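You operate a simulated robot arm through the tools that you are given. There is no shell and no other tool. Be economical: measure what you need, move in short steps, check, and stop when the job is done.

Carry out the task below with a simulated robot arm. There is one attempt and no reset: what you move stays moved.

TASK
Put the grey paper book on the long oak table. Then take the green box from the wooden crate and put it on the long oak table.

It is judged by the outcome, as a careful person would: the job done as asked, and still so three seconds after it is handed in. It fails if anything else is knocked over, pushed out of place, dropped, spilled or broken.

THE ROBOT
A 7-joint arm with a two-finger parallel gripper, fixed in place. Base frame: the origin is at the foot of the arm, x ahead of it, y to its left, z up; the work surface is at about z = 0.88. Lengths are in m, angles in degrees, forces in N, time in s.
With the tool pointing down near the work surface it reaches from about 0.24 to 0.68 m from the base axis. Its first joint turns from -66.0 to 66.0 degrees. Payload 2.4 kg.
Tool frame: the origin (TCP) lies between the finger pads and is the grasp point; the fingertips stand 0.03 m ahead of it; z points along the fingers, y is the line along which they close. The gripper opens to 0.094 m. The fingers are 0.028 m wide and 0.01 m thick; the gripper's body (0.05 by 0.096 m) begins 0.055 m behind the TCP.
Orientation is that of the tool frame in the base frame, as [roll, pitch, yaw] about the fixed x, y, z axes, in that order (R = Rz(yaw) Ry(pitch) Rx(roll)). With the fingers straight down and closing along the base's y, the tool's x points along the base's -x, its y along +y and its z along -z.

THE INTERFACE
- The arm moves only by the tool send_rows. Its argument "series" is a list of rows, each an object (a shift or turn left out is 0, a gripper value left out holds the last) with "translation": the shift along the tool's x, y, z in m, a list of three; "angular": the turn, a rotation vector about the tool's x, y, z in rad, a list of three; "grip": the closure in counts, from 0 (fully open) to 255 (shut). In form: [{"translation": [tx, ty, tz], "angular": [ax, ay, az], "grip": grip}, ...]. A call has 1 to 8 rows; each row shifts and turns the commanded pose from where the row before left it, along the tool's axes as they then stand. A row lasts 0.2 s, in which the tool goes at most 0.05 m and 8.6 degrees; a call with a longer step from one row to the next is refused whole, and so is a gripper value outside its range. A pose out of reach is approached as far as the arm can. The call stops where the force on the tool passes 40 N (or 10 N more than at its start, if that is more) or the arm is blocked; 0.2 s more then pass. The fingers move at their own pace (about 0.153 m/s each) and stop on an object; they squeeze with about 44 N. The grip force told is the motor's: it shows also when the fingers shut on nothing. Time passes only in rows, and 0.2 s behind the last, so rows that do not move let the fingers close. It gives the time, the measured TCP pose, the force on the tool (base axes), the opening and the grip force at its end, in the units of the frame above (readings bear some noise), and new pictures: "show" is both (left out), scene, wrist or none.
- Cameras (640 x 400 px; columns grow to the right, rows downward): "scene" is fixed at [0.0354, 0.4816, 1.445]; the picture's right is [-0.76, -0.65, 0.00], its down [-0.37, 0.43, -0.83] and it looks along [0.54, -0.63, -0.56] (base axes); focal length 333 px, centre (320, 200). "wrist" rides on the gripper at [-0.037, 0, -0.058] in the tool frame; the picture's right is [0.00, -1.00, 0.00], its down [0.97, 0.00, -0.24] and it looks along [0.24, 0.00, 0.97] (tool axes); focal length 218 px, centre (320, 200).
- measure_at(camera, pixels): for up to 12 pixels [column, row] of the newest picture of that camera ("zoom" is the newest enlarged one), the place [x, y, z] in the base frame of the surface seen there, good to about 0.002 m, but the place of the scene camera against the robot may be out by one fixed shift of up to 0.012 m in any direction. No time passes.
- zoom(camera, box): a new picture of the part [left, top, right, bottom] of that camera's present view, enlarged. No time passes.
- sign_off(): hands the job in; it is judged then, once.

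Work in short steps. Measure before you move; look again where a grasp or a placing could have gone wrong, and mend it. You have 80 turns and 120 pictures in all, the two below and enlarged ones among them. Open the gripper and draw the arm clear of the work before you hand the job in, unless the task says otherwise; then end with one line.

The tools are called after ">>>" as a command line: name --argument value ..., lists and objects as JSON in quotes. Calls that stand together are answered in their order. send_rows: Moves the arm, as the interface text tells. Its arguments: {"type":"object","properties":{"series":{"type":"array"},"show":{"type":"string","enum":["both","scene","wrist","none"]}},"required":["series"]} The other tools are called the same way: measure_at (camera, pixels) gives the place of the surface under pixels of a picture; zoom (camera, box) takes an enlarged picture of a part of a camera's view; sign_off () hands the job in.

At the start:

```text
time: 0.0
tool_pos: [0.3237, -0.0198, 1.1786]
tcp_rot: [179.9, 0.0, -179.9]
wrist_force: [-0.3, -0.4, -0.8]
opening: 0.0941
gripper_force: 0.1
```

scene: 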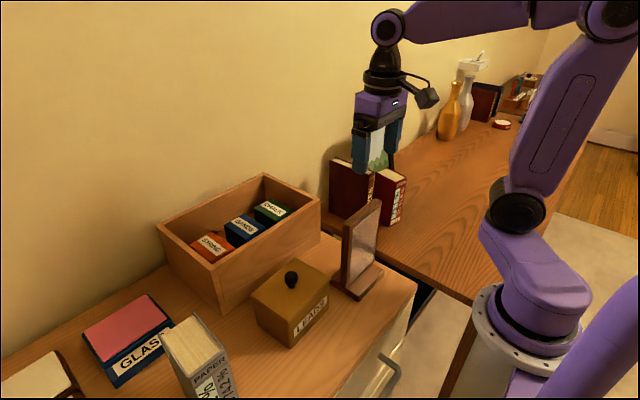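
wrist: 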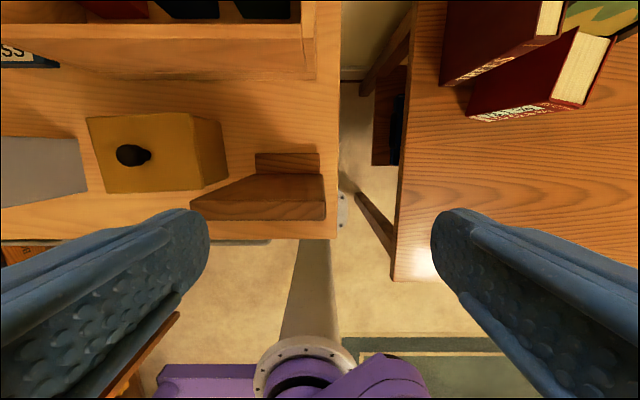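

The grey "PAPER" book stands near (195,355) in the scene; the green box is in the crate near (270,210). I'll enlarge and measure.

>>> zoom --camera "scene" --box '[80, 280, 272, 400]'

>>> measure_at --camera "scene" --pixels '[[163, 333], [192, 314], [225, 350], [190, 375], [195, 345], [271, 208], [255, 211], [275, 203], [290, 212], [272, 222], [264, 176], [320, 200]]'

>>> zoom --camera "scene" --box '[150, 160, 342, 280]'

>>> measure_at --camera "wrist" --pixels '[[80, 140], [86, 190], [10, 140], [10, 200], [500, 200], [400, 270], [520, 110], [190, 15], [120, 155], [270, 205], [300, 40], [350, 100]]'

```text
3.33 times, centred on (176, 340) of scene
```

zoom: 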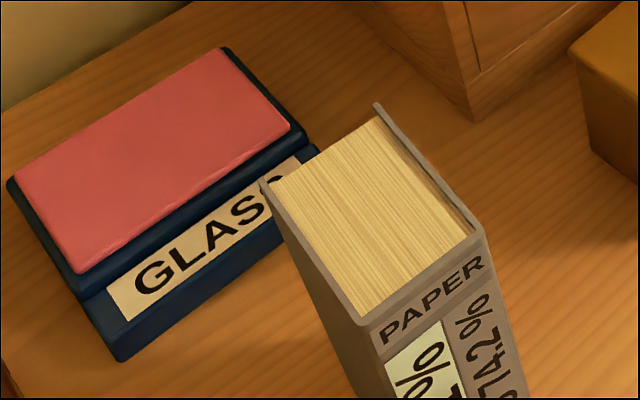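

```text
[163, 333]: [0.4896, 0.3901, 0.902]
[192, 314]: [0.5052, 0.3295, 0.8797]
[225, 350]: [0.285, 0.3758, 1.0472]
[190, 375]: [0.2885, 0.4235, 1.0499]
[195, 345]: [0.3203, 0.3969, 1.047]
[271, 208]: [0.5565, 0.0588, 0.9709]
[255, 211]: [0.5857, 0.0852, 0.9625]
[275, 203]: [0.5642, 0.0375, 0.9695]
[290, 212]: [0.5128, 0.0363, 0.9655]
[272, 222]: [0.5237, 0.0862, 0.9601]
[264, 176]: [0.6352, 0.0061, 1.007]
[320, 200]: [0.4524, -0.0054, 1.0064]
```

```text
3.33 times, centred on (246, 220) of scene
```

zoom: 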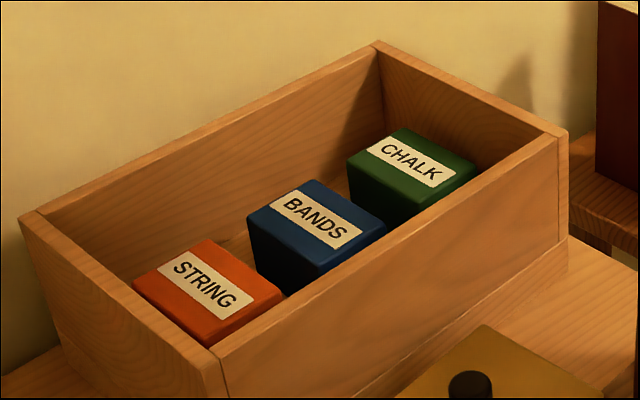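

```text
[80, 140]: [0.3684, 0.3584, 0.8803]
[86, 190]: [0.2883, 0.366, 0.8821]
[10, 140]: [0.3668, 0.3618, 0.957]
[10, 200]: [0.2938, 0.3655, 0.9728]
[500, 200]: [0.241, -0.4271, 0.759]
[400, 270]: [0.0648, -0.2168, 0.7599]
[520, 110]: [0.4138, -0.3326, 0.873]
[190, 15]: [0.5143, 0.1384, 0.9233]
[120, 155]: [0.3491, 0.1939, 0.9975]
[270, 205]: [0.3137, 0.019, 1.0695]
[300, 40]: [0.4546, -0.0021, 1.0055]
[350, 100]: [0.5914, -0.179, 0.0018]
```

>>> measure_at --camera "scene" --pixels '[[161, 336], [193.5, 314], [223.5, 351.5], [188, 376], [175, 355], [208, 332], [191, 312.5], [342, 275], [360, 205], [378, 205], [350, 280], [195, 395]]'

>>> zoom --camera "scene" --box '[320, 40, 608, 220]'

>>> send_rows --series '[{"translation": [0, 0.04, -0.02]}, {"translation": [0, 0.045, -0.02]}, {"translation": [0, 0.045, -0.02]}, {"translation": [0, 0.045, -0.02]}, {"translation": [0, 0.045, 0]}, {"translation": [0, 0.045, 0]}, {"translation": [0, 0.045, 0]}]'

```text
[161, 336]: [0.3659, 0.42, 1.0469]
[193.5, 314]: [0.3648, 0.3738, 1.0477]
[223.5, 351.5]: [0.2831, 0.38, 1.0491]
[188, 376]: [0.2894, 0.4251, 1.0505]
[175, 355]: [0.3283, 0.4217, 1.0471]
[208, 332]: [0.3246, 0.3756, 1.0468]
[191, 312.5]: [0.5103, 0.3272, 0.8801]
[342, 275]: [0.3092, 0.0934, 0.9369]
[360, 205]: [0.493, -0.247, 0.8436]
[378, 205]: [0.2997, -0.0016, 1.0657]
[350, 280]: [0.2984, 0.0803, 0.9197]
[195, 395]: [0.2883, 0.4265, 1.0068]
```

```text
2.22 times, centred on (464, 130) of scene
```

zoom: 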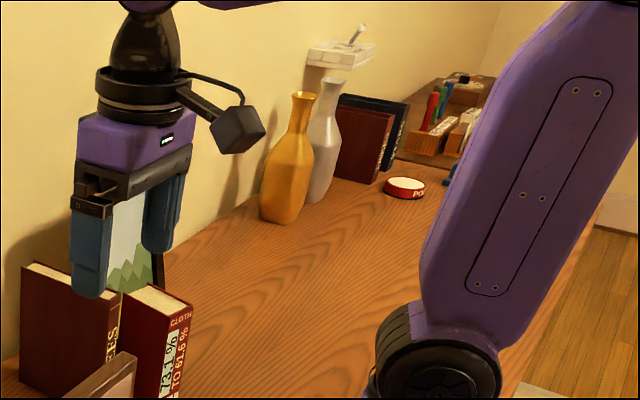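

```text
time: 1.6
tool_pos: [0.3194, 0.2918, 1.2575]
tcp_rot: [-179.9, 0.0, 179.9]
wrist_force: [0.3, 0.8, 0.2]
opening: 0.0939
gripper_force: 0.1
```

scene: 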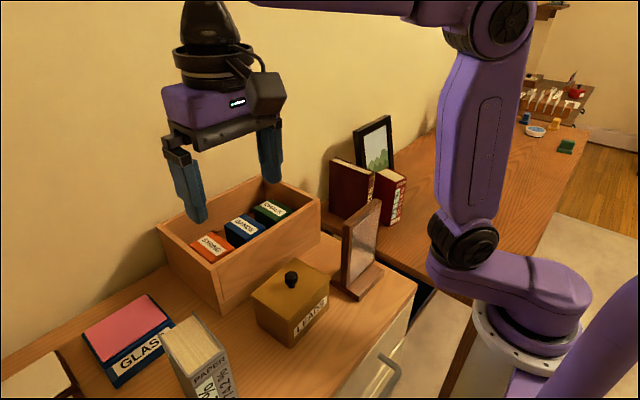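
wrist: 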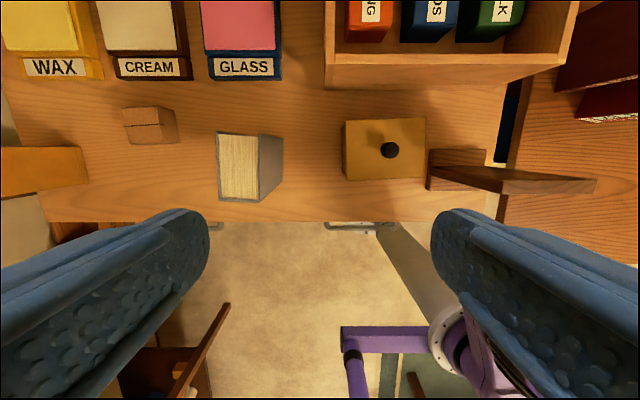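

Measure the book top in the wrist view: corners about (217,133), (258,135), (218,198), (258,200).

>>> measure_at --camera "wrist" --pixels '[[220, 137], [256, 137], [221, 195], [256, 198], [238, 165], [217.5, 165], [259, 165], [490, 12], [520, 5], [390, 150], [560, 185], [150, 115]]'

>>> zoom --camera "wrist" --box '[180, 110, 308, 190]'

```text
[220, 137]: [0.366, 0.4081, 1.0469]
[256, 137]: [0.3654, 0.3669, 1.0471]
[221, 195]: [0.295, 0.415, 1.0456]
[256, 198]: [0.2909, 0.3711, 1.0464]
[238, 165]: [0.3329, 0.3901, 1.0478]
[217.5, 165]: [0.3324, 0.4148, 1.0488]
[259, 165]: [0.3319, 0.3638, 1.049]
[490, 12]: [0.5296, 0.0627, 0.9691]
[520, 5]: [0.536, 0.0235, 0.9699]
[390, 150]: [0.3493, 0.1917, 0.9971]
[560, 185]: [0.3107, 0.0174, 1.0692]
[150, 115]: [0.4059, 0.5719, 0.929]
```

```text
5.00 times, centred on (244, 150) of wrist
```

zoom: 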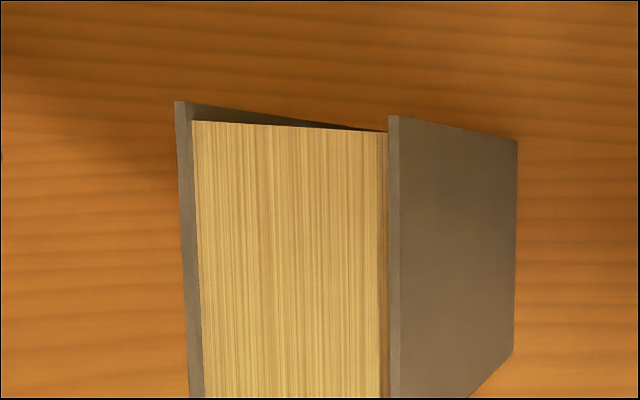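

>>> send_rows --series '[{"translation": [-0.0086, 0.04, 0]}, {"translation": [0, 0.04, 0]}, {"translation": [0, 0.0177, 0]}, {"angular": [0, 0, 0.075]}, {"translation": [0, 0, 0.05]}, {"translation": [0, 0, 0.05]}, {"translation": [0, 0, 0.03]}, {}]'

```text
time: 3.4
tool_pos: [0.3329, 0.392, 1.132]
tcp_rot: [180.0, -0.1, 175.7]
wrist_force: [-0.5, 0.7, -0.8]
opening: 0.094
gripper_force: 0.1
```

scene: 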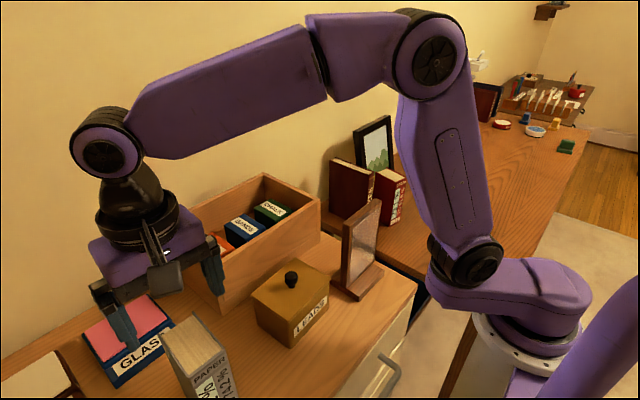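
wrist: 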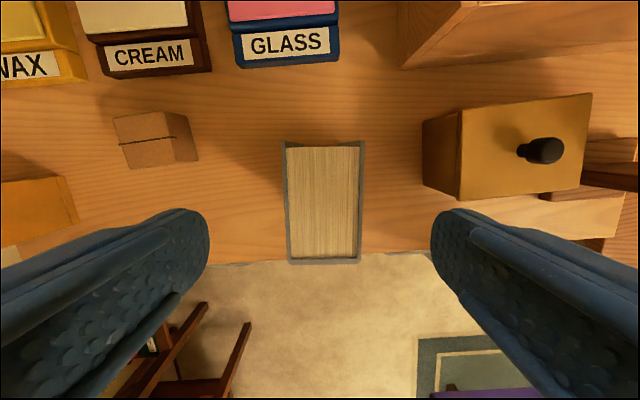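

The book is centred and aligned between the fingers; I descend to z≈1.015 and close.

>>> send_rows --series '[{"translation": [0.005, -0.001, 0.04]}, {"translation": [0, 0, 0.04]}, {"translation": [0, 0, 0.037]}, {}, {"grip": 255}, {"grip": 255}, {"grip": 255}]'

```text
time: 5.0
tool_pos: [0.3262, 0.3883, 1.0117]
tcp_rot: [-180.0, 0.1, 175.7]
wrist_force: [0.5, 2.0, 0.2]
opening: 0.0564
gripper_force: 43.8
```

scene: 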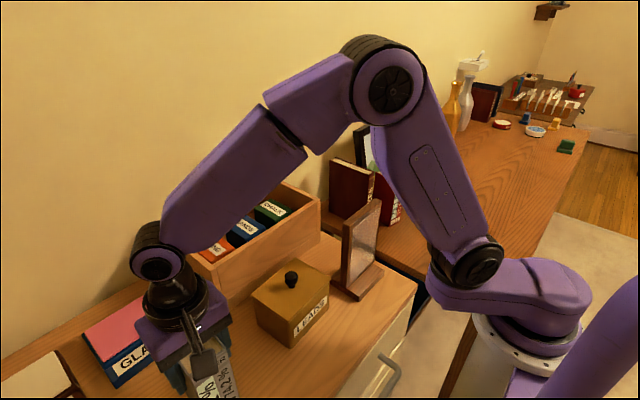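
wrist: 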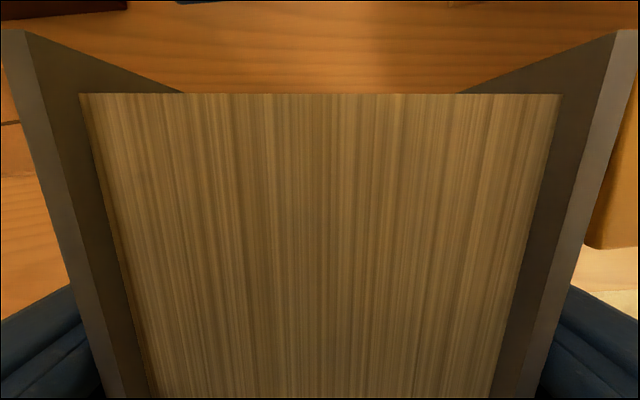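

Book held (opening 0.056). Lift straight up.

>>> send_rows --series '[{"translation": [0, 0, -0.02]}, {"translation": [0, 0, -0.04]}, {"translation": [0, 0, -0.04]}, {"translation": [0, 0, -0.04]}, {"translation": [0, 0, -0.04]}, {"translation": [0, 0, -0.04]}, {"translation": [0, 0, -0.04]}, {}]'

```text
time: 6.8
tool_pos: [0.3276, 0.3859, 1.2711]
tcp_rot: [179.9, 0.0, 175.6]
wrist_force: [0.2, 1.0, -5.2]
opening: 0.0562
gripper_force: 44.1
```

scene: 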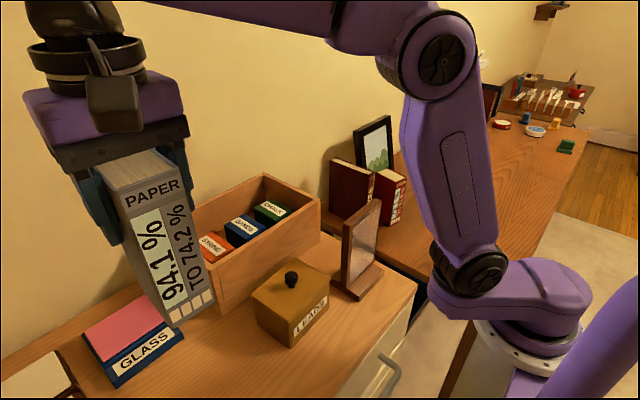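
wrist: 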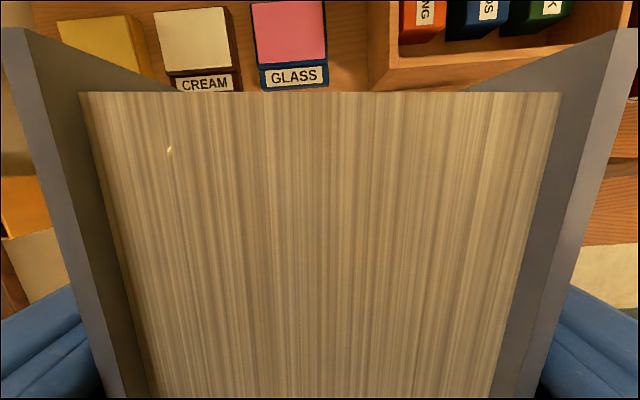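

>>> send_rows --series '[{"angular": [0, 0, -0.075]}, {"translation": [0, -0.045, 0]}, {"translation": [0, -0.045, 0]}, {"translation": [0, -0.045, 0]}, {"translation": [0, -0.045, 0]}, {"translation": [0, -0.045, 0]}, {"translation": [0, -0.045, 0]}, {"translation": [0, -0.045, 0]}]' --show "scene"

>>> send_rows --series '[{"translation": [0, -0.045, 0]}, {"translation": [0, -0.045, 0]}, {"translation": [0, -0.045, 0]}, {"translation": [0, -0.045, 0]}, {"translation": [0, -0.045, 0]}, {"translation": [0, -0.045, 0]}, {}]'

```text
time: 8.6
tool_pos: [0.3269, 0.0732, 1.277]
tcp_rot: [180.0, 0.0, -179.8]
wrist_force: [-0.1, -0.9, -4.0]
opening: 0.0561
gripper_force: 44.3
```

scene: 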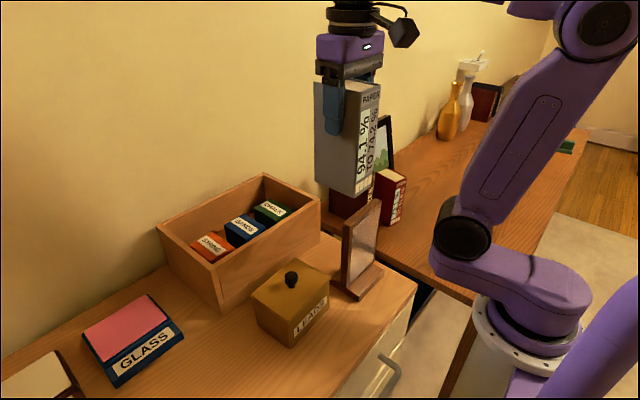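

```text
time: 10.2
tool_pos: [0.3309, -0.195, 1.2756]
tcp_rot: [-180.0, 0.0, -180.0]
wrist_force: [-0.1, 0.7, -4.2]
opening: 0.056
gripper_force: 44.1
```

scene: 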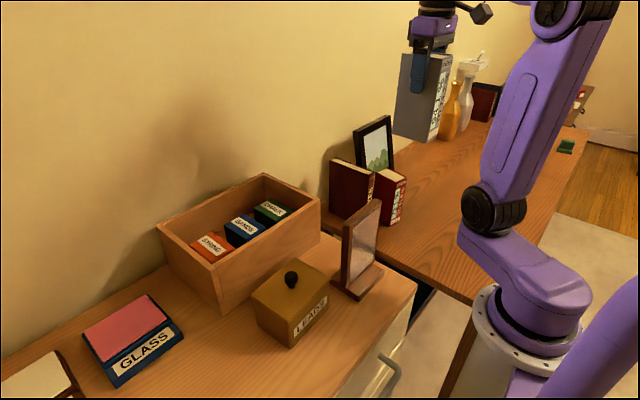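
wrist: 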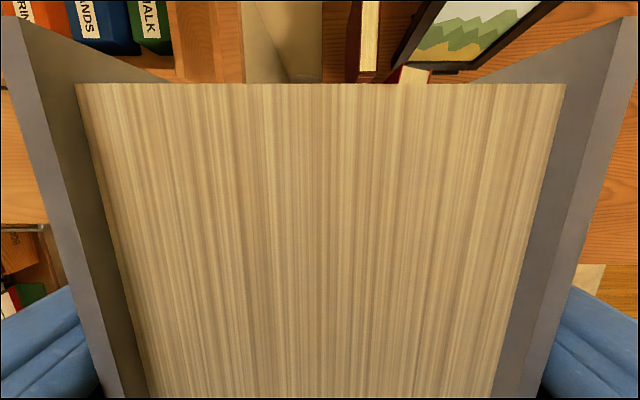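

Measure the red books and table in the scene view, to settle the free spot.

>>> measure_at --camera "scene" --pixels '[[384, 180], [404, 180], [393, 223], [376, 168], [392, 170], [340, 160], [420, 220], [455, 265], [440, 280], [400, 250], [430, 180], [480, 160]]'

>>> send_rows --series '[{"translation": [0.02, -0.04, 0]}, {"translation": [0.02, -0.04, 0]}, {"translation": [0.02, -0.04, 0]}, {"translation": [0.015, -0.04, 0]}, {"translation": [0.006, -0.045, 0]}, {}]'

```text
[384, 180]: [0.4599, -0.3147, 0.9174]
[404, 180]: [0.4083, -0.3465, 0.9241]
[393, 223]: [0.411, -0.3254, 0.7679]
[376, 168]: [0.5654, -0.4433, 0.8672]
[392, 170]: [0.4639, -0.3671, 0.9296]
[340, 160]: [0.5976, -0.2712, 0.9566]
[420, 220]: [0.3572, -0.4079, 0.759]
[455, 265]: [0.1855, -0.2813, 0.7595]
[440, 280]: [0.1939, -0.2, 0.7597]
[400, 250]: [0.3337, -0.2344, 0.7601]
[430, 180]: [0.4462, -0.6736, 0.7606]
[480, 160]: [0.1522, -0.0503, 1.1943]
```

```text
time: 11.6
tool_pos: [0.2471, -0.402, 1.2748]
tcp_rot: [-180.0, -0.1, 180.0]
wrist_force: [0.3, 0.2, -3.9]
opening: 0.0564
gripper_force: 43.9
```

scene: 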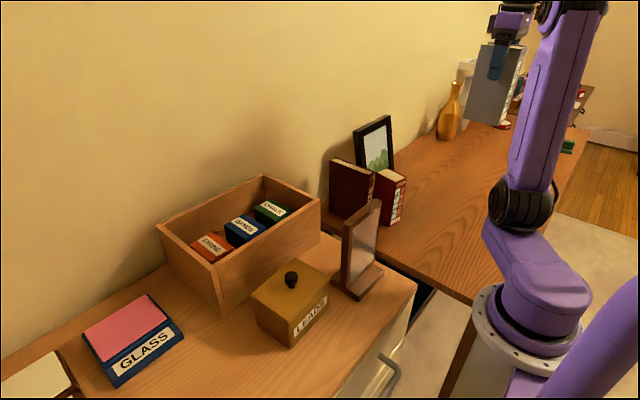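
wrist: 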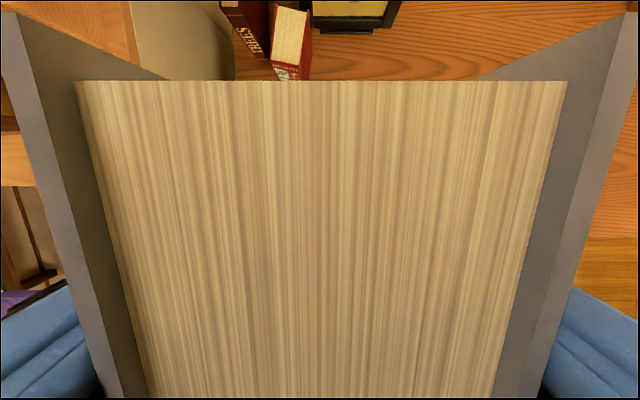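

Free table there (z≈0.76). Descend to about 1 cm above contact.

>>> send_rows --series '[{"translation": [0, 0, 0.045]}, {"translation": [0, 0, 0.045]}, {"translation": [0, 0, 0.045]}, {"translation": [0, 0, 0.045]}, {"translation": [0, 0, 0.045]}, {"translation": [0, 0, 0.045]}, {"translation": [0, 0, 0.045]}, {}]' --show "none"

>>> send_rows --series '[{"translation": [0, 0, 0.03]}, {"translation": [0, 0, 0.015]}, {"translation": [0, 0, 0.01]}, {}]'

```text
time: 13.4
tool_pos: [0.248, -0.4017, 0.9564]
tcp_rot: [-180.0, 0.0, -180.0]
wrist_force: [-0.1, 0.8, -4.7]
opening: 0.0563
gripper_force: 44.1
```

```text
time: 14.4
tool_pos: [0.2455, -0.403, 0.9007]
tcp_rot: [180.0, 0.1, 180.0]
wrist_force: [-0.7, -0.6, -4.6]
opening: 0.0561
gripper_force: 43.7
```

scene: 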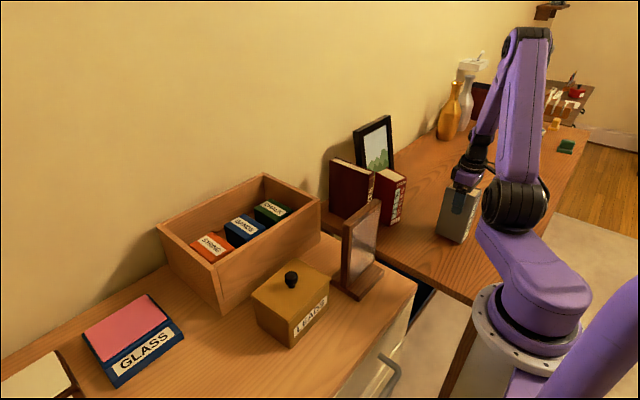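
wrist: 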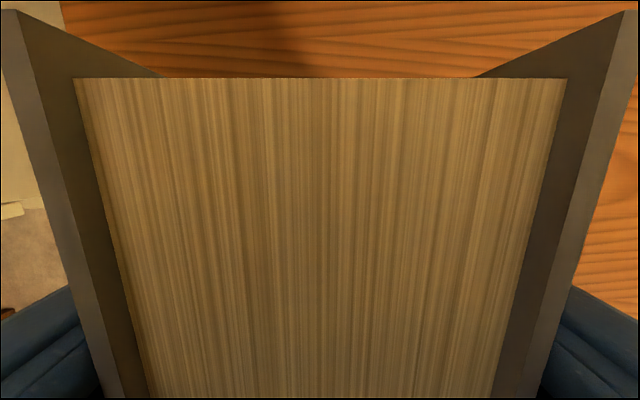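

Lower slowly until contact shows in the force.

>>> send_rows --series '[{"translation": [0, 0, 0.004]}, {"translation": [0, 0, 0.003]}, {}]' --show "none"

>>> send_rows --series '[{"translation": [0, 0, 0.002]}, {}]' --show "none"

```text
time: 15.2
tool_pos: [0.2463, -0.4023, 0.8943]
tcp_rot: [180.0, 0.1, 180.0]
wrist_force: [-0.2, 0.1, -4.8]
opening: 0.0562
gripper_force: 44.2
```

```text
time: 15.8
tool_pos: [0.2467, -0.4029, 0.8915]
tcp_rot: [180.0, 0.0, -180.0]
wrist_force: [1.0, 0.6, -4.2]
opening: 0.0563
gripper_force: 44.2
```

>>> send_rows --series '[{"translation": [0, 0, 0.0015]}, {}]' --show "none"

>>> send_rows --series '[{"translation": [0, 0, 0.0015]}, {}]' --show "scene"

```text
time: 16.4
tool_pos: [0.2457, -0.403, 0.8921]
tcp_rot: [-179.9, 0.0, -179.9]
wrist_force: [-4.7, 9.3, 22.7]
opening: 0.0561
gripper_force: 44.2
```

```text
time: 17.0
tool_pos: [0.2463, -0.4022, 0.8909]
tcp_rot: [-180.0, 0.0, -180.0]
wrist_force: [-5.7, 11.6, 37.4]
opening: 0.056
gripper_force: 43.7
```

scene: 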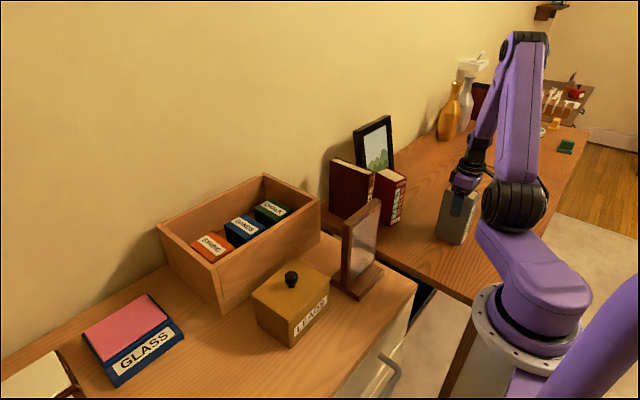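

Contact made. Relieve 1.5 mm, open, and rise.

>>> send_rows --series '[{"translation": [0, 0, -0.0015]}, {"grip": 170}, {"grip": 100}, {"grip": 0}, {"grip": 0}, {}]' --show "none"

>>> send_rows --series '[{"translation": [0, 0, -0.02]}, {"translation": [0, 0, -0.03]}, {"translation": [0, 0, -0.045]}, {"translation": [0, 0, -0.045]}, {"translation": [0, 0, -0.045]}, {"translation": [0, 0, -0.045]}, {"translation": [0, 0, -0.045]}]'

```text
time: 18.4
tool_pos: [0.2456, -0.4027, 0.8906]
tcp_rot: [179.9, 0.0, 180.0]
wrist_force: [0.0, -0.2, -0.2]
opening: 0.0938
gripper_force: 0.1
```

```text
time: 20.0
tool_pos: [0.2484, -0.4046, 1.1673]
tcp_rot: [180.0, 0.0, 180.0]
wrist_force: [-0.5, 0.7, 0.7]
opening: 0.094
gripper_force: 0.0
```

scene: 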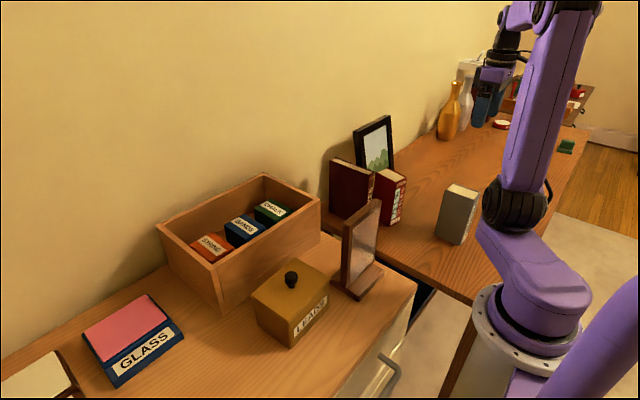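
wrist: 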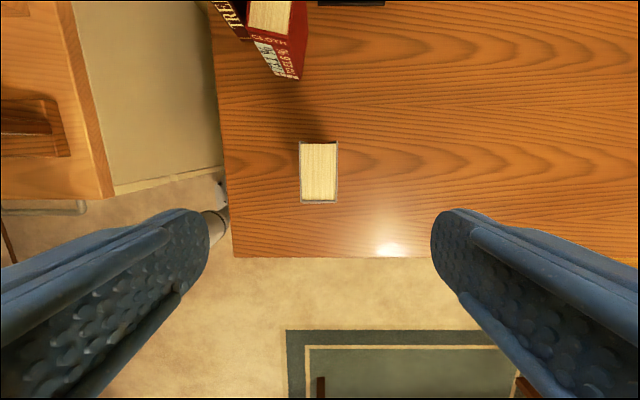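

Book stands on the oak table. Now go above the crate to view the green box.

>>> send_rows --series '[{"translation": [0, 0.04, -0.03]}, {"translation": [0, 0.045, -0.01]}, {"translation": [0, 0.048, 0]}, {"translation": [0, 0.048, 0]}, {"translation": [0, 0.048, 0]}, {"translation": [0, 0.048, 0]}, {"translation": [0, 0.048, 0]}, {"translation": [0, 0.048, 0]}]' --show "none"

>>> send_rows --series '[{"translation": [-0.045, 0.02, 0]}, {"translation": [-0.045, 0.02, 0]}, {"translation": [-0.045, 0.02, 0]}, {"translation": [-0.045, 0.012, 0]}, {"translation": [-0.045, 0, 0]}, {"translation": [-0.02, 0, 0]}, {}]'

```text
time: 21.8
tool_pos: [0.2469, -0.0305, 1.2071]
tcp_rot: [179.9, 0.1, 180.0]
wrist_force: [0.3, -0.4, -0.1]
opening: 0.094
gripper_force: 0.0
```

```text
time: 23.4
tool_pos: [0.4916, 0.0417, 1.2044]
tcp_rot: [180.0, -0.1, -180.0]
wrist_force: [0.4, 0.5, -0.1]
opening: 0.0938
gripper_force: 0.0
```

scene: 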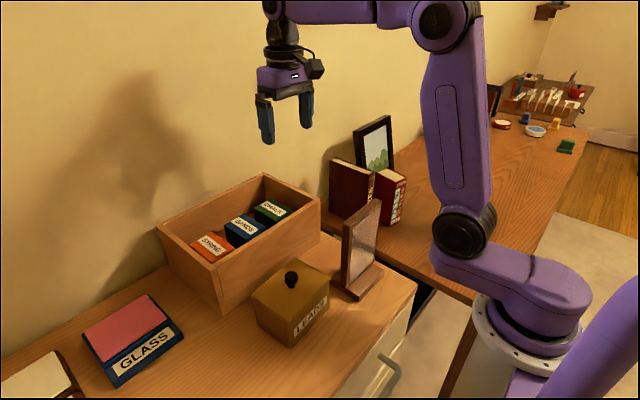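
wrist: 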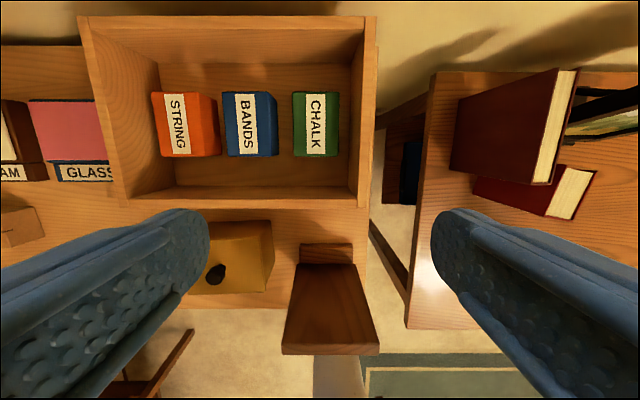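

>>> zoom --camera "wrist" --box '[208, 65, 400, 185]'

>>> measure_at --camera "wrist" --pixels '[[296, 95], [337, 95], [308, 152], [337, 153], [315, 125], [338, 125], [276, 125], [354, 110], [365, 110], [320, 80], [345, 165], [300, 187]]'

```text
3.33 times, centred on (304, 125) of wrist
```

zoom: 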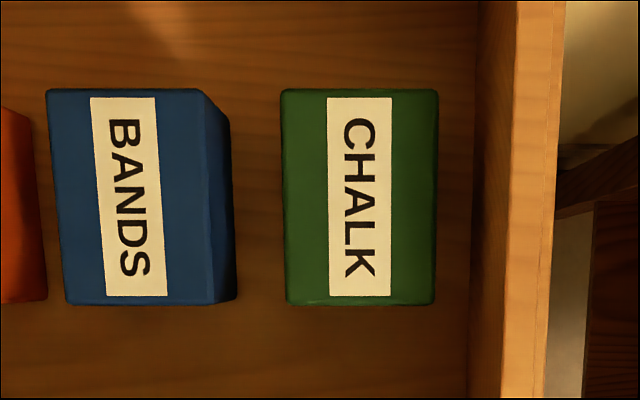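

```text
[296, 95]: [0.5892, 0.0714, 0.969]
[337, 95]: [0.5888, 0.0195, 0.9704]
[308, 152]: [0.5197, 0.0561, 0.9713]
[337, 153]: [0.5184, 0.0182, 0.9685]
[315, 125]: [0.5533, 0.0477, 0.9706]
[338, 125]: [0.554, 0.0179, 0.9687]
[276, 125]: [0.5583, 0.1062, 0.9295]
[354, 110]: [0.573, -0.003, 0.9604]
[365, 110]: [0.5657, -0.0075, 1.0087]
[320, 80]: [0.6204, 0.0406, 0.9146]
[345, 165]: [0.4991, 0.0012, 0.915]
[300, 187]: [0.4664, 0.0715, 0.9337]
```

The box measures about x 0.515–0.594, y 0.017–0.073, top 0.970, with the crate wall 17 mm away on −y. So I'll grip along x: move over it and turn the tool −90°.

>>> send_rows --series '[{"translation": [-0.04, 0.003, 0]}, {"translation": [-0.022, 0, 0]}, {"angular": [0, 0, -0.1428]}, {"angular": [0, 0, -0.1428]}, {"angular": [0, 0, -0.1428]}, {"angular": [0, 0, -0.1428]}, {"angular": [0, 0, -0.1428]}, {"angular": [0, 0, -0.1428]}]' --show "none"

>>> send_rows --series '[{"angular": [0, 0, -0.1428]}, {"angular": [0, 0, -0.1428]}, {"angular": [0, 0, -0.1428]}, {"angular": [0, 0, -0.1428]}, {"angular": [0, 0, -0.1428]}, {"translation": [0, 0, 0.05]}, {"translation": [0, 0, 0.03]}, {}]'

```text
time: 25.2
tool_pos: [0.5529, 0.0456, 1.2073]
tcp_rot: [179.9, 0.1, -130.8]
wrist_force: [-1.2, -0.1, -0.7]
opening: 0.0941
gripper_force: 0.0
```

```text
time: 27.0
tool_pos: [0.5529, 0.043, 1.1241]
tcp_rot: [180.0, 0.0, -90.0]
wrist_force: [-0.2, -1.0, 0.0]
opening: 0.0942
gripper_force: 0.0
```

scene: 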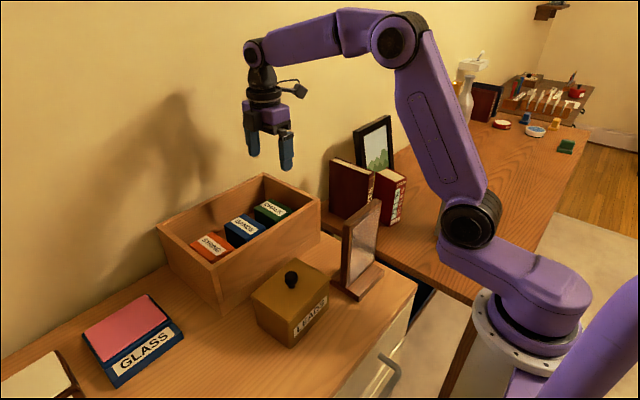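
wrist: 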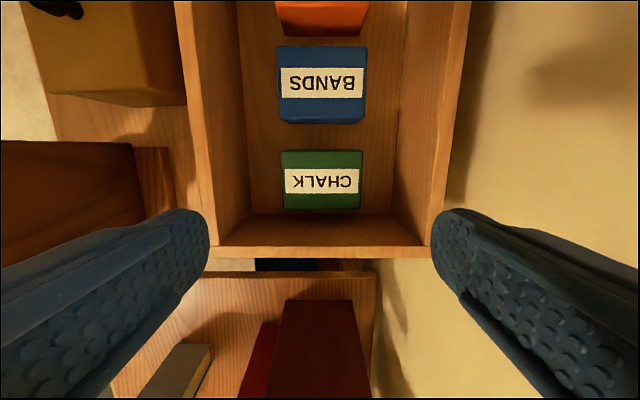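

>>> measure_at --camera "wrist" --pixels '[[283, 165], [360, 165], [282.5, 190], [359, 200], [320, 153], [320, 206], [320, 180], [320, 123], [245, 180], [400, 180], [320, 218], [320, 245]]'

>>> zoom --camera "wrist" --box '[240, 130, 400, 230]'

```text
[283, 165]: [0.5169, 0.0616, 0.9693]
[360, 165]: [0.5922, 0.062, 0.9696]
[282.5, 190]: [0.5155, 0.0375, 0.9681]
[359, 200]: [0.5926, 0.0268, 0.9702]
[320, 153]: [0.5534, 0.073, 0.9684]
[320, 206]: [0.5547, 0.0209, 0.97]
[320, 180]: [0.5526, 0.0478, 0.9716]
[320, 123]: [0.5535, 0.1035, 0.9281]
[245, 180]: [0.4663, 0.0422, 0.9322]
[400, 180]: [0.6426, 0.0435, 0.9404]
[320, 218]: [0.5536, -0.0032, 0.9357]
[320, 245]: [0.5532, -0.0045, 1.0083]
```

```text
4.00 times, centred on (320, 180) of wrist
```

zoom: 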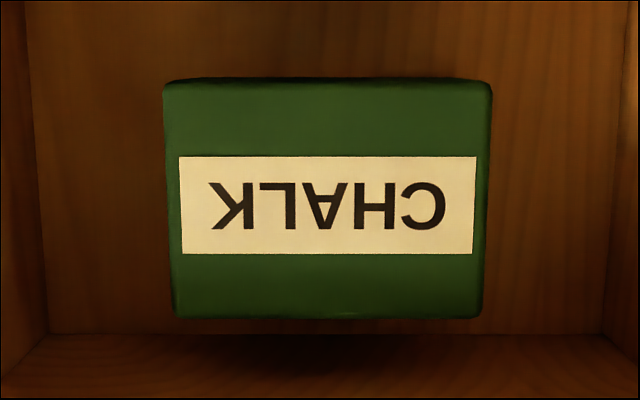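

Box centre ≈(0.5547, 0.0455), length 0.079. Shift 1.8 mm and lower the tips to just above the box top, then check.

>>> send_rows --series '[{"translation": [0, -0.0018, 0.04]}, {"translation": [0, 0, 0.04]}, {"translation": [0, 0, 0.03]}, {}]'

```text
time: 28.0
tool_pos: [0.5534, 0.0451, 1.0159]
tcp_rot: [-180.0, 0.0, -89.9]
wrist_force: [-0.4, -0.1, 0.1]
opening: 0.094
gripper_force: 0.0
```

scene: 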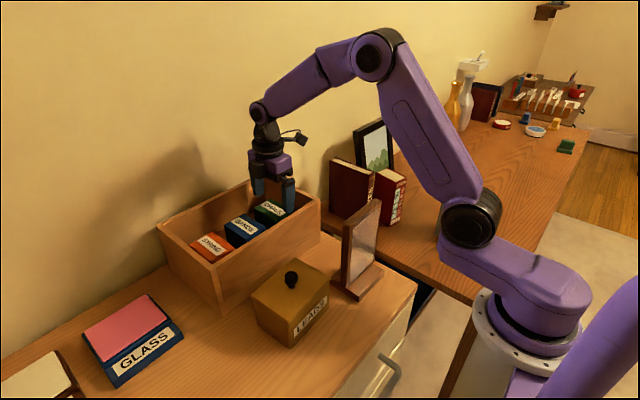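
wrist: 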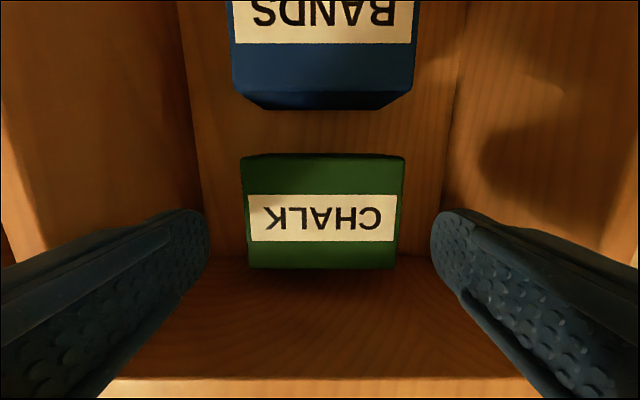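

Well centred between the tips (208 and 432). Descend 52 mm in small steps and close.

>>> send_rows --series '[{"translation": [0, -0.0008, 0.015]}, {"translation": [0, 0, 0.015]}, {"translation": [0, 0, 0.012]}, {"translation": [0, 0, 0.01]}, {}]'

```text
time: 29.2
tool_pos: [0.5551, 0.0457, 0.9639]
tcp_rot: [180.0, 0.0, -90.0]
wrist_force: [0.0, 0.5, 0.3]
opening: 0.094
gripper_force: 0.1
```

scene: 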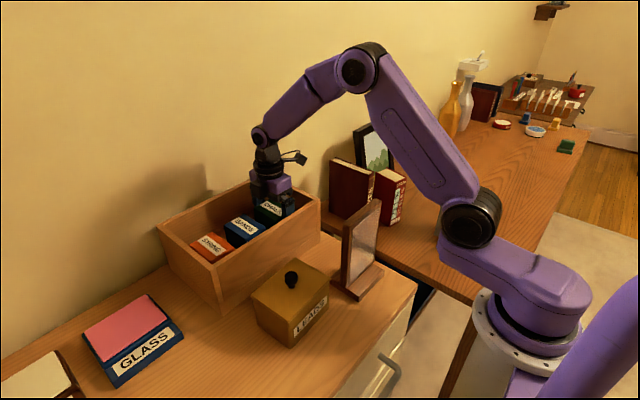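
wrist: 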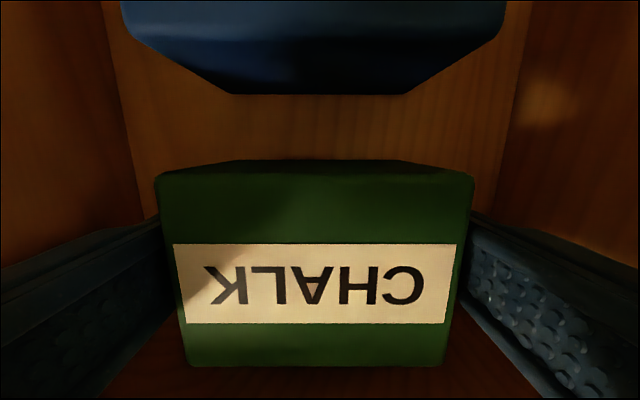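

>>> send_rows --series '[{"grip": 255}, {"grip": 255}, {"grip": 255}]' --show "none"

>>> send_rows --series '[{"translation": [0, 0, -0.01]}, {"translation": [0, 0, -0.02]}, {"translation": [0, 0, -0.03]}, {"translation": [0, 0, -0.03]}, {}]'

```text
time: 30.0
tool_pos: [0.5568, 0.0454, 0.9648]
tcp_rot: [179.9, -0.1, -90.1]
wrist_force: [0.1, 0.3, 0.0]
opening: 0.0834
gripper_force: 44.8
```

```text
time: 31.2
tool_pos: [0.5568, 0.0456, 1.0507]
tcp_rot: [-179.9, -0.1, -90.0]
wrist_force: [-0.6, 0.9, -1.1]
opening: 0.0836
gripper_force: 44.2
```

scene: 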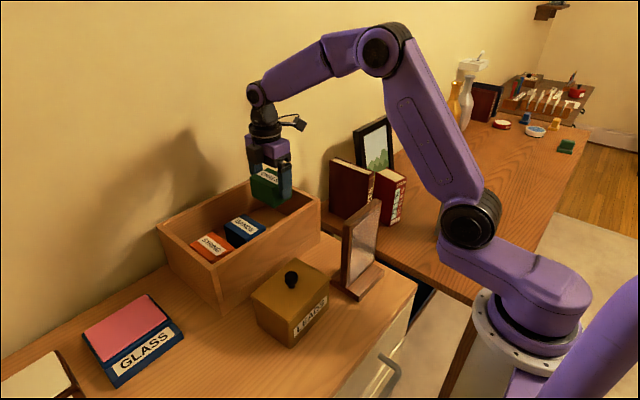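
wrist: 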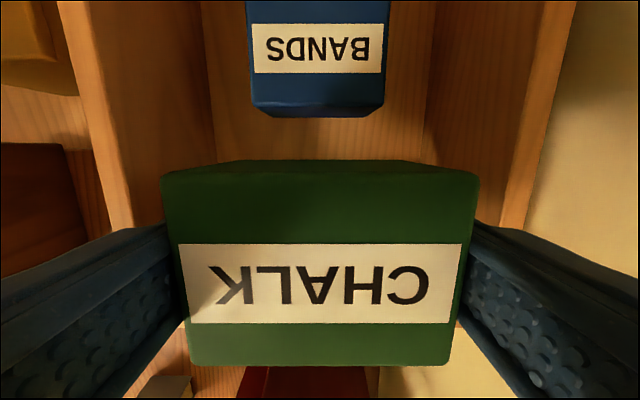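

Green box held, crate and neighbours undisturbed. Rise, retract, and turn back.

>>> send_rows --series '[{"translation": [0, 0, -0.045]}, {"translation": [0, 0, -0.045]}, {"translation": [0, 0, -0.045]}, {"translation": [0, 0, -0.03]}, {"translation": [0, 0.045, 0]}, {"translation": [0, 0.045, 0]}, {"translation": [0, 0.045, 0]}, {"translation": [0, 0.045, 0]}]' --show "none"

>>> send_rows --series '[{"angular": [0, 0, 0.1428]}, {"angular": [0, 0, 0.1428]}, {"angular": [0, 0, 0.1428]}, {"angular": [0, 0, 0.1428]}, {"angular": [0, 0, 0.1428]}, {"angular": [0, 0, 0.1428]}, {"angular": [0, 0, 0.1428]}, {"angular": [0, 0, 0.1428]}]' --show "none"

>>> send_rows --series '[{"angular": [0, 0, 0.1428]}, {"angular": [0, 0, 0.1428]}, {"angular": [0, 0, 0.1428]}, {}]'

```text
time: 33.0
tool_pos: [0.3771, 0.0474, 1.2186]
tcp_rot: [-180.0, 0.0, -90.0]
wrist_force: [-0.3, -0.4, -1.2]
opening: 0.0837
gripper_force: 43.7
```

```text
time: 34.8
tool_pos: [0.3756, 0.0454, 1.2205]
tcp_rot: [-180.0, 0.0, -155.6]
wrist_force: [-0.7, 0.0, -0.5]
opening: 0.0839
gripper_force: 44.1
```

```text
time: 35.8
tool_pos: [0.3765, 0.0443, 1.2204]
tcp_rot: [-180.0, 0.0, 179.8]
wrist_force: [-0.4, 0.0, -0.1]
opening: 0.0837
gripper_force: 44.3
```

scene: 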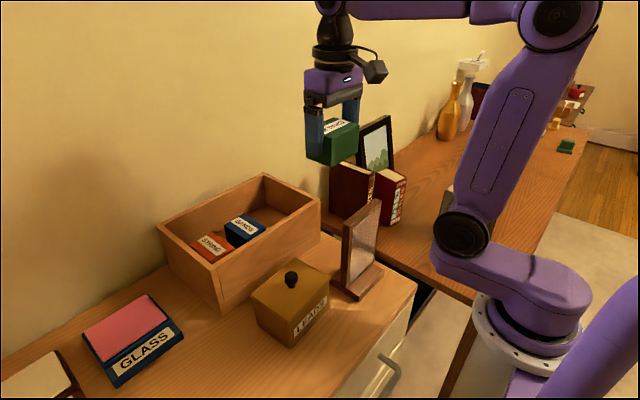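
wrist: 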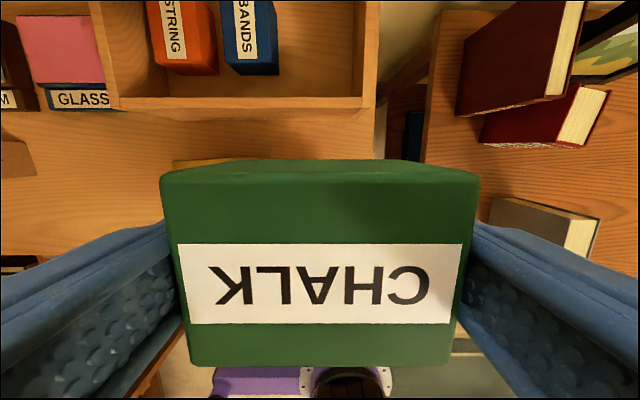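

>>> measure_at --camera "scene" --pixels '[[331, 140], [331, 150], [332, 158], [332, 162], [345, 155], [350, 128], [315, 158], [260, 205]]'

>>> send_rows --series '[{"translation": [0.02, -0.04, 0]}, {"translation": [0.02, -0.04, 0]}, {"translation": [0.02, -0.04, 0]}, {"translation": [0.02, -0.04, 0]}, {"translation": [0.02, -0.04, 0]}, {"translation": [0.02, -0.04, 0]}, {"translation": [0.0165, -0.045, 0]}, {"translation": [0, -0.0455, 0]}]'

```text
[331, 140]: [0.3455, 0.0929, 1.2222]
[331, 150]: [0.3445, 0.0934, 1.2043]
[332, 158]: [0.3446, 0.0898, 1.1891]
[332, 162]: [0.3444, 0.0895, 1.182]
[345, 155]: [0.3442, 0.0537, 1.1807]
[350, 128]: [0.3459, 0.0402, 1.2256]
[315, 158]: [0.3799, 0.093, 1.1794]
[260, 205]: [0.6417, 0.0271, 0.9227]
```

```text
time: 37.6
tool_pos: [0.2356, -0.2874, 1.2185]
tcp_rot: [179.9, 0.0, -179.9]
wrist_force: [0.2, 0.6, -0.7]
opening: 0.0837
gripper_force: 44.0
```

scene: 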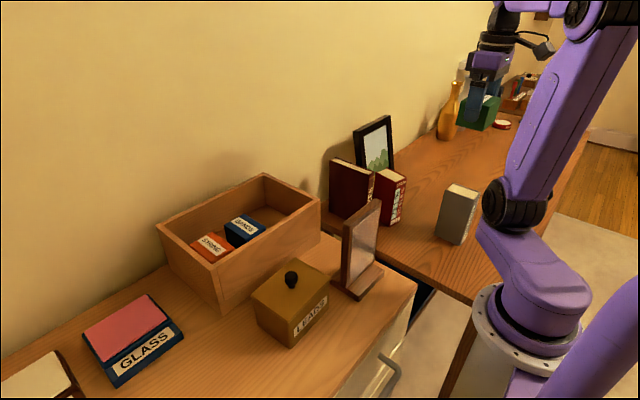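
wrist: 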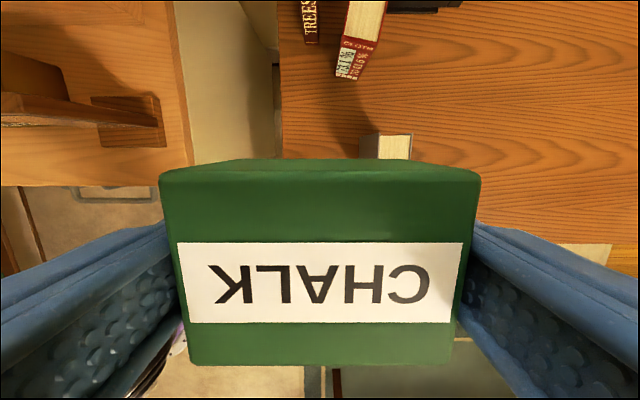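

Check where the dark arm by the wrist sits relative to the standing book before lowering.

>>> measure_at --camera "scene" --pixels '[[540, 50], [548, 45], [535, 45], [542, 58], [525, 40], [490, 60], [458, 195], [478, 200], [445, 235], [490, 112], [480, 290], [470, 300]]'

>>> zoom --camera "scene" --box '[416, 0, 608, 120]'

```text
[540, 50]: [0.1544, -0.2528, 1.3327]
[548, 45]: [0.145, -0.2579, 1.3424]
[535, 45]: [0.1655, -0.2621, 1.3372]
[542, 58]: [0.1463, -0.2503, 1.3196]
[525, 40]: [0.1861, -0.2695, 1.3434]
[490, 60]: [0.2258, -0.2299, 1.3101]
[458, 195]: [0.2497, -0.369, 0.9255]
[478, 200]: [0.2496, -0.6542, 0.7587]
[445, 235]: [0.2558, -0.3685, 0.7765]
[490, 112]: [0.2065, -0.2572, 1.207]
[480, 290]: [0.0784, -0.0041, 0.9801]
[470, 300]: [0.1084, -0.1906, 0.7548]
```

```text
3.33 times, centred on (512, 60) of scene
```

zoom: 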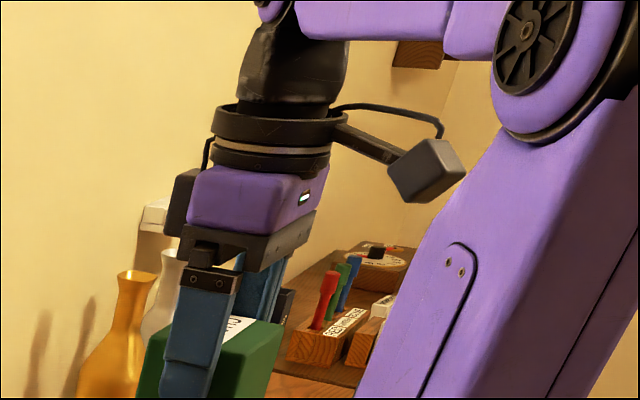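

It points along −x at y≈−0.25, clear of the book. Descend.

>>> send_rows --series '[{"translation": [0, 0, 0.045]}, {"translation": [0, 0, 0.045]}, {"translation": [0, 0, 0.045]}, {"translation": [0, 0, 0.045]}, {"translation": [0, 0, 0.045]}, {"translation": [0, 0, 0.045]}, {"translation": [0, 0, 0.045]}, {}]'

```text
time: 39.4
tool_pos: [0.2421, -0.2867, 0.9048]
tcp_rot: [180.0, 0.0, -180.0]
wrist_force: [1.0, 0.0, -0.7]
opening: 0.0836
gripper_force: 43.9
```

scene: 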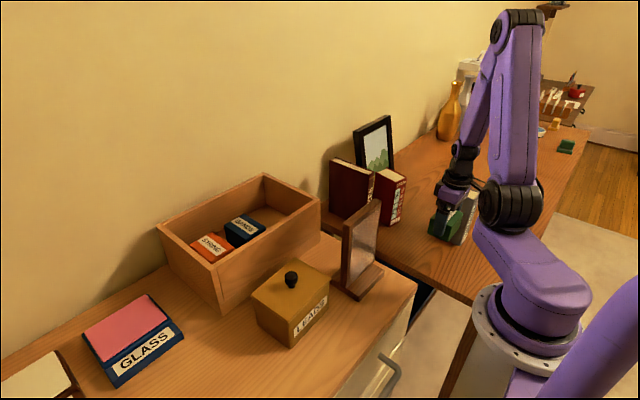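
wrist: 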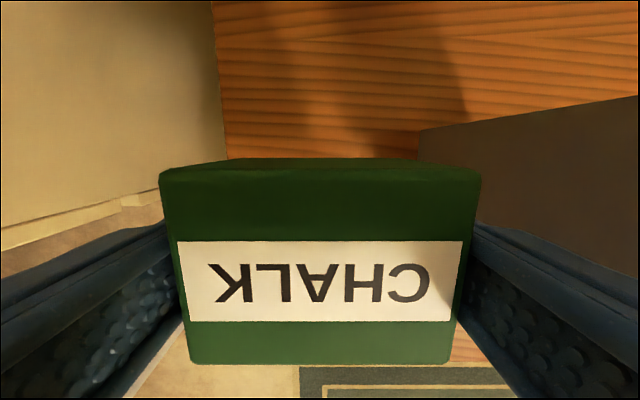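

>>> measure_at --camera "wrist" --pixels '[[230, 150], [225, 100], [218, 40], [440, 150], [420, 130], [460, 345]]'

```text
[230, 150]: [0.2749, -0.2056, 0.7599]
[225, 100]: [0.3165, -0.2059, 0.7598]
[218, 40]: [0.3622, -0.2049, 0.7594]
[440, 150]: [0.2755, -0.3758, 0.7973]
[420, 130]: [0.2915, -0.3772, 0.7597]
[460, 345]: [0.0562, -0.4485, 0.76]
```

Box footprint y −0.247…−0.327 lies between the table edge (−0.204) and the book (−0.376). Continue down.

>>> send_rows --series '[{"translation": [0, 0, 0.04]}, {"translation": [0, 0, 0.03]}, {"translation": [0, 0, 0.012]}, {"translation": [0, 0, 0.006]}, {}]' --show "none"

>>> send_rows --series '[{"translation": [0, 0, 0.003]}, {"translation": [0, 0, 0.002]}, {}]' --show "none"

```text
time: 40.6
tool_pos: [0.2392, -0.2853, 0.8158]
tcp_rot: [-180.0, -0.1, -179.9]
wrist_force: [0.4, 0.3, -0.1]
opening: 0.0834
gripper_force: 44.2
```

```text
time: 41.4
tool_pos: [0.2386, -0.2842, 0.8111]
tcp_rot: [-180.0, 0.0, -179.9]
wrist_force: [0.3, 1.6, -1.1]
opening: 0.0834
gripper_force: 43.7
```

>>> send_rows --series '[{"translation": [0, 0, 0.002]}, {"translation": [0, 0, 0.002]}, {}]' --show "none"

>>> send_rows --series '[{"translation": [0, 0, 0.002]}, {}]'

```text
time: 42.2
tool_pos: [0.2396, -0.2846, 0.8084]
tcp_rot: [-179.9, 0.0, -179.9]
wrist_force: [-0.9, 3.4, 34.3]
opening: 0.0837
gripper_force: 44.0
```

```text
time: 42.8
tool_pos: [0.24, -0.2845, 0.8047]
tcp_rot: [-180.0, -0.1, -180.0]
wrist_force: [-0.8, 1.8, 34.2]
opening: 0.0837
gripper_force: 43.8
```

scene: 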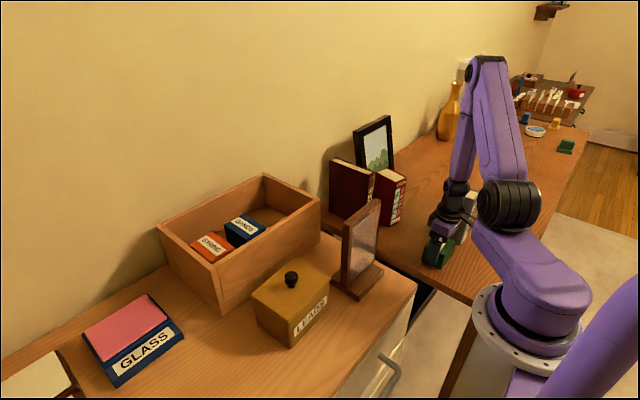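
wrist: 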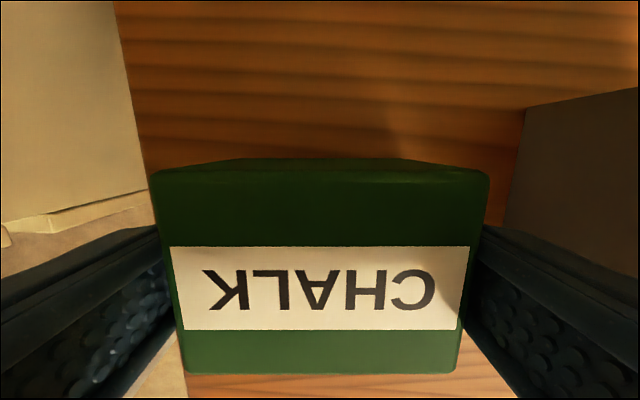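

Box rests on the table (34 N contact). Relieve, open, rise.

>>> send_rows --series '[{"translation": [0, 0, -0.0015]}, {"grip": 0}, {"grip": 0}, {"grip": 0}]' --show "none"

>>> send_rows --series '[{"translation": [0, 0, -0.015]}, {"translation": [0, 0, -0.03]}, {"translation": [0, 0, -0.045]}, {"translation": [0, 0, -0.045]}, {"translation": [0, 0, -0.045]}, {"translation": [0, 0, -0.045]}, {"translation": [0, 0, -0.045]}, {"translation": [0, 0, -0.045]}]'

```text
time: 43.8
tool_pos: [0.2405, -0.2837, 0.8064]
tcp_rot: [180.0, 0.0, -180.0]
wrist_force: [-0.3, 0.2, 0.5]
opening: 0.0939
gripper_force: 0.0
```

```text
time: 45.6
tool_pos: [0.2391, -0.286, 1.1231]
tcp_rot: [180.0, 0.0, -180.0]
wrist_force: [-0.4, 0.4, 0.1]
opening: 0.0939
gripper_force: 0.0
```

scene: 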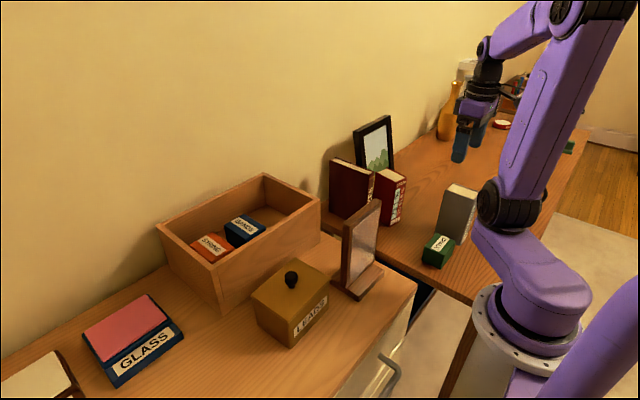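
wrist: 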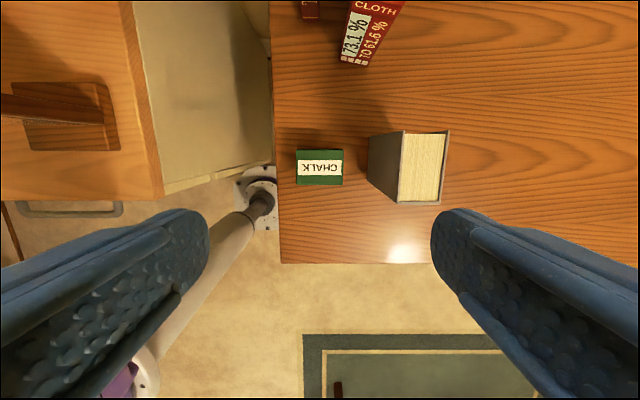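

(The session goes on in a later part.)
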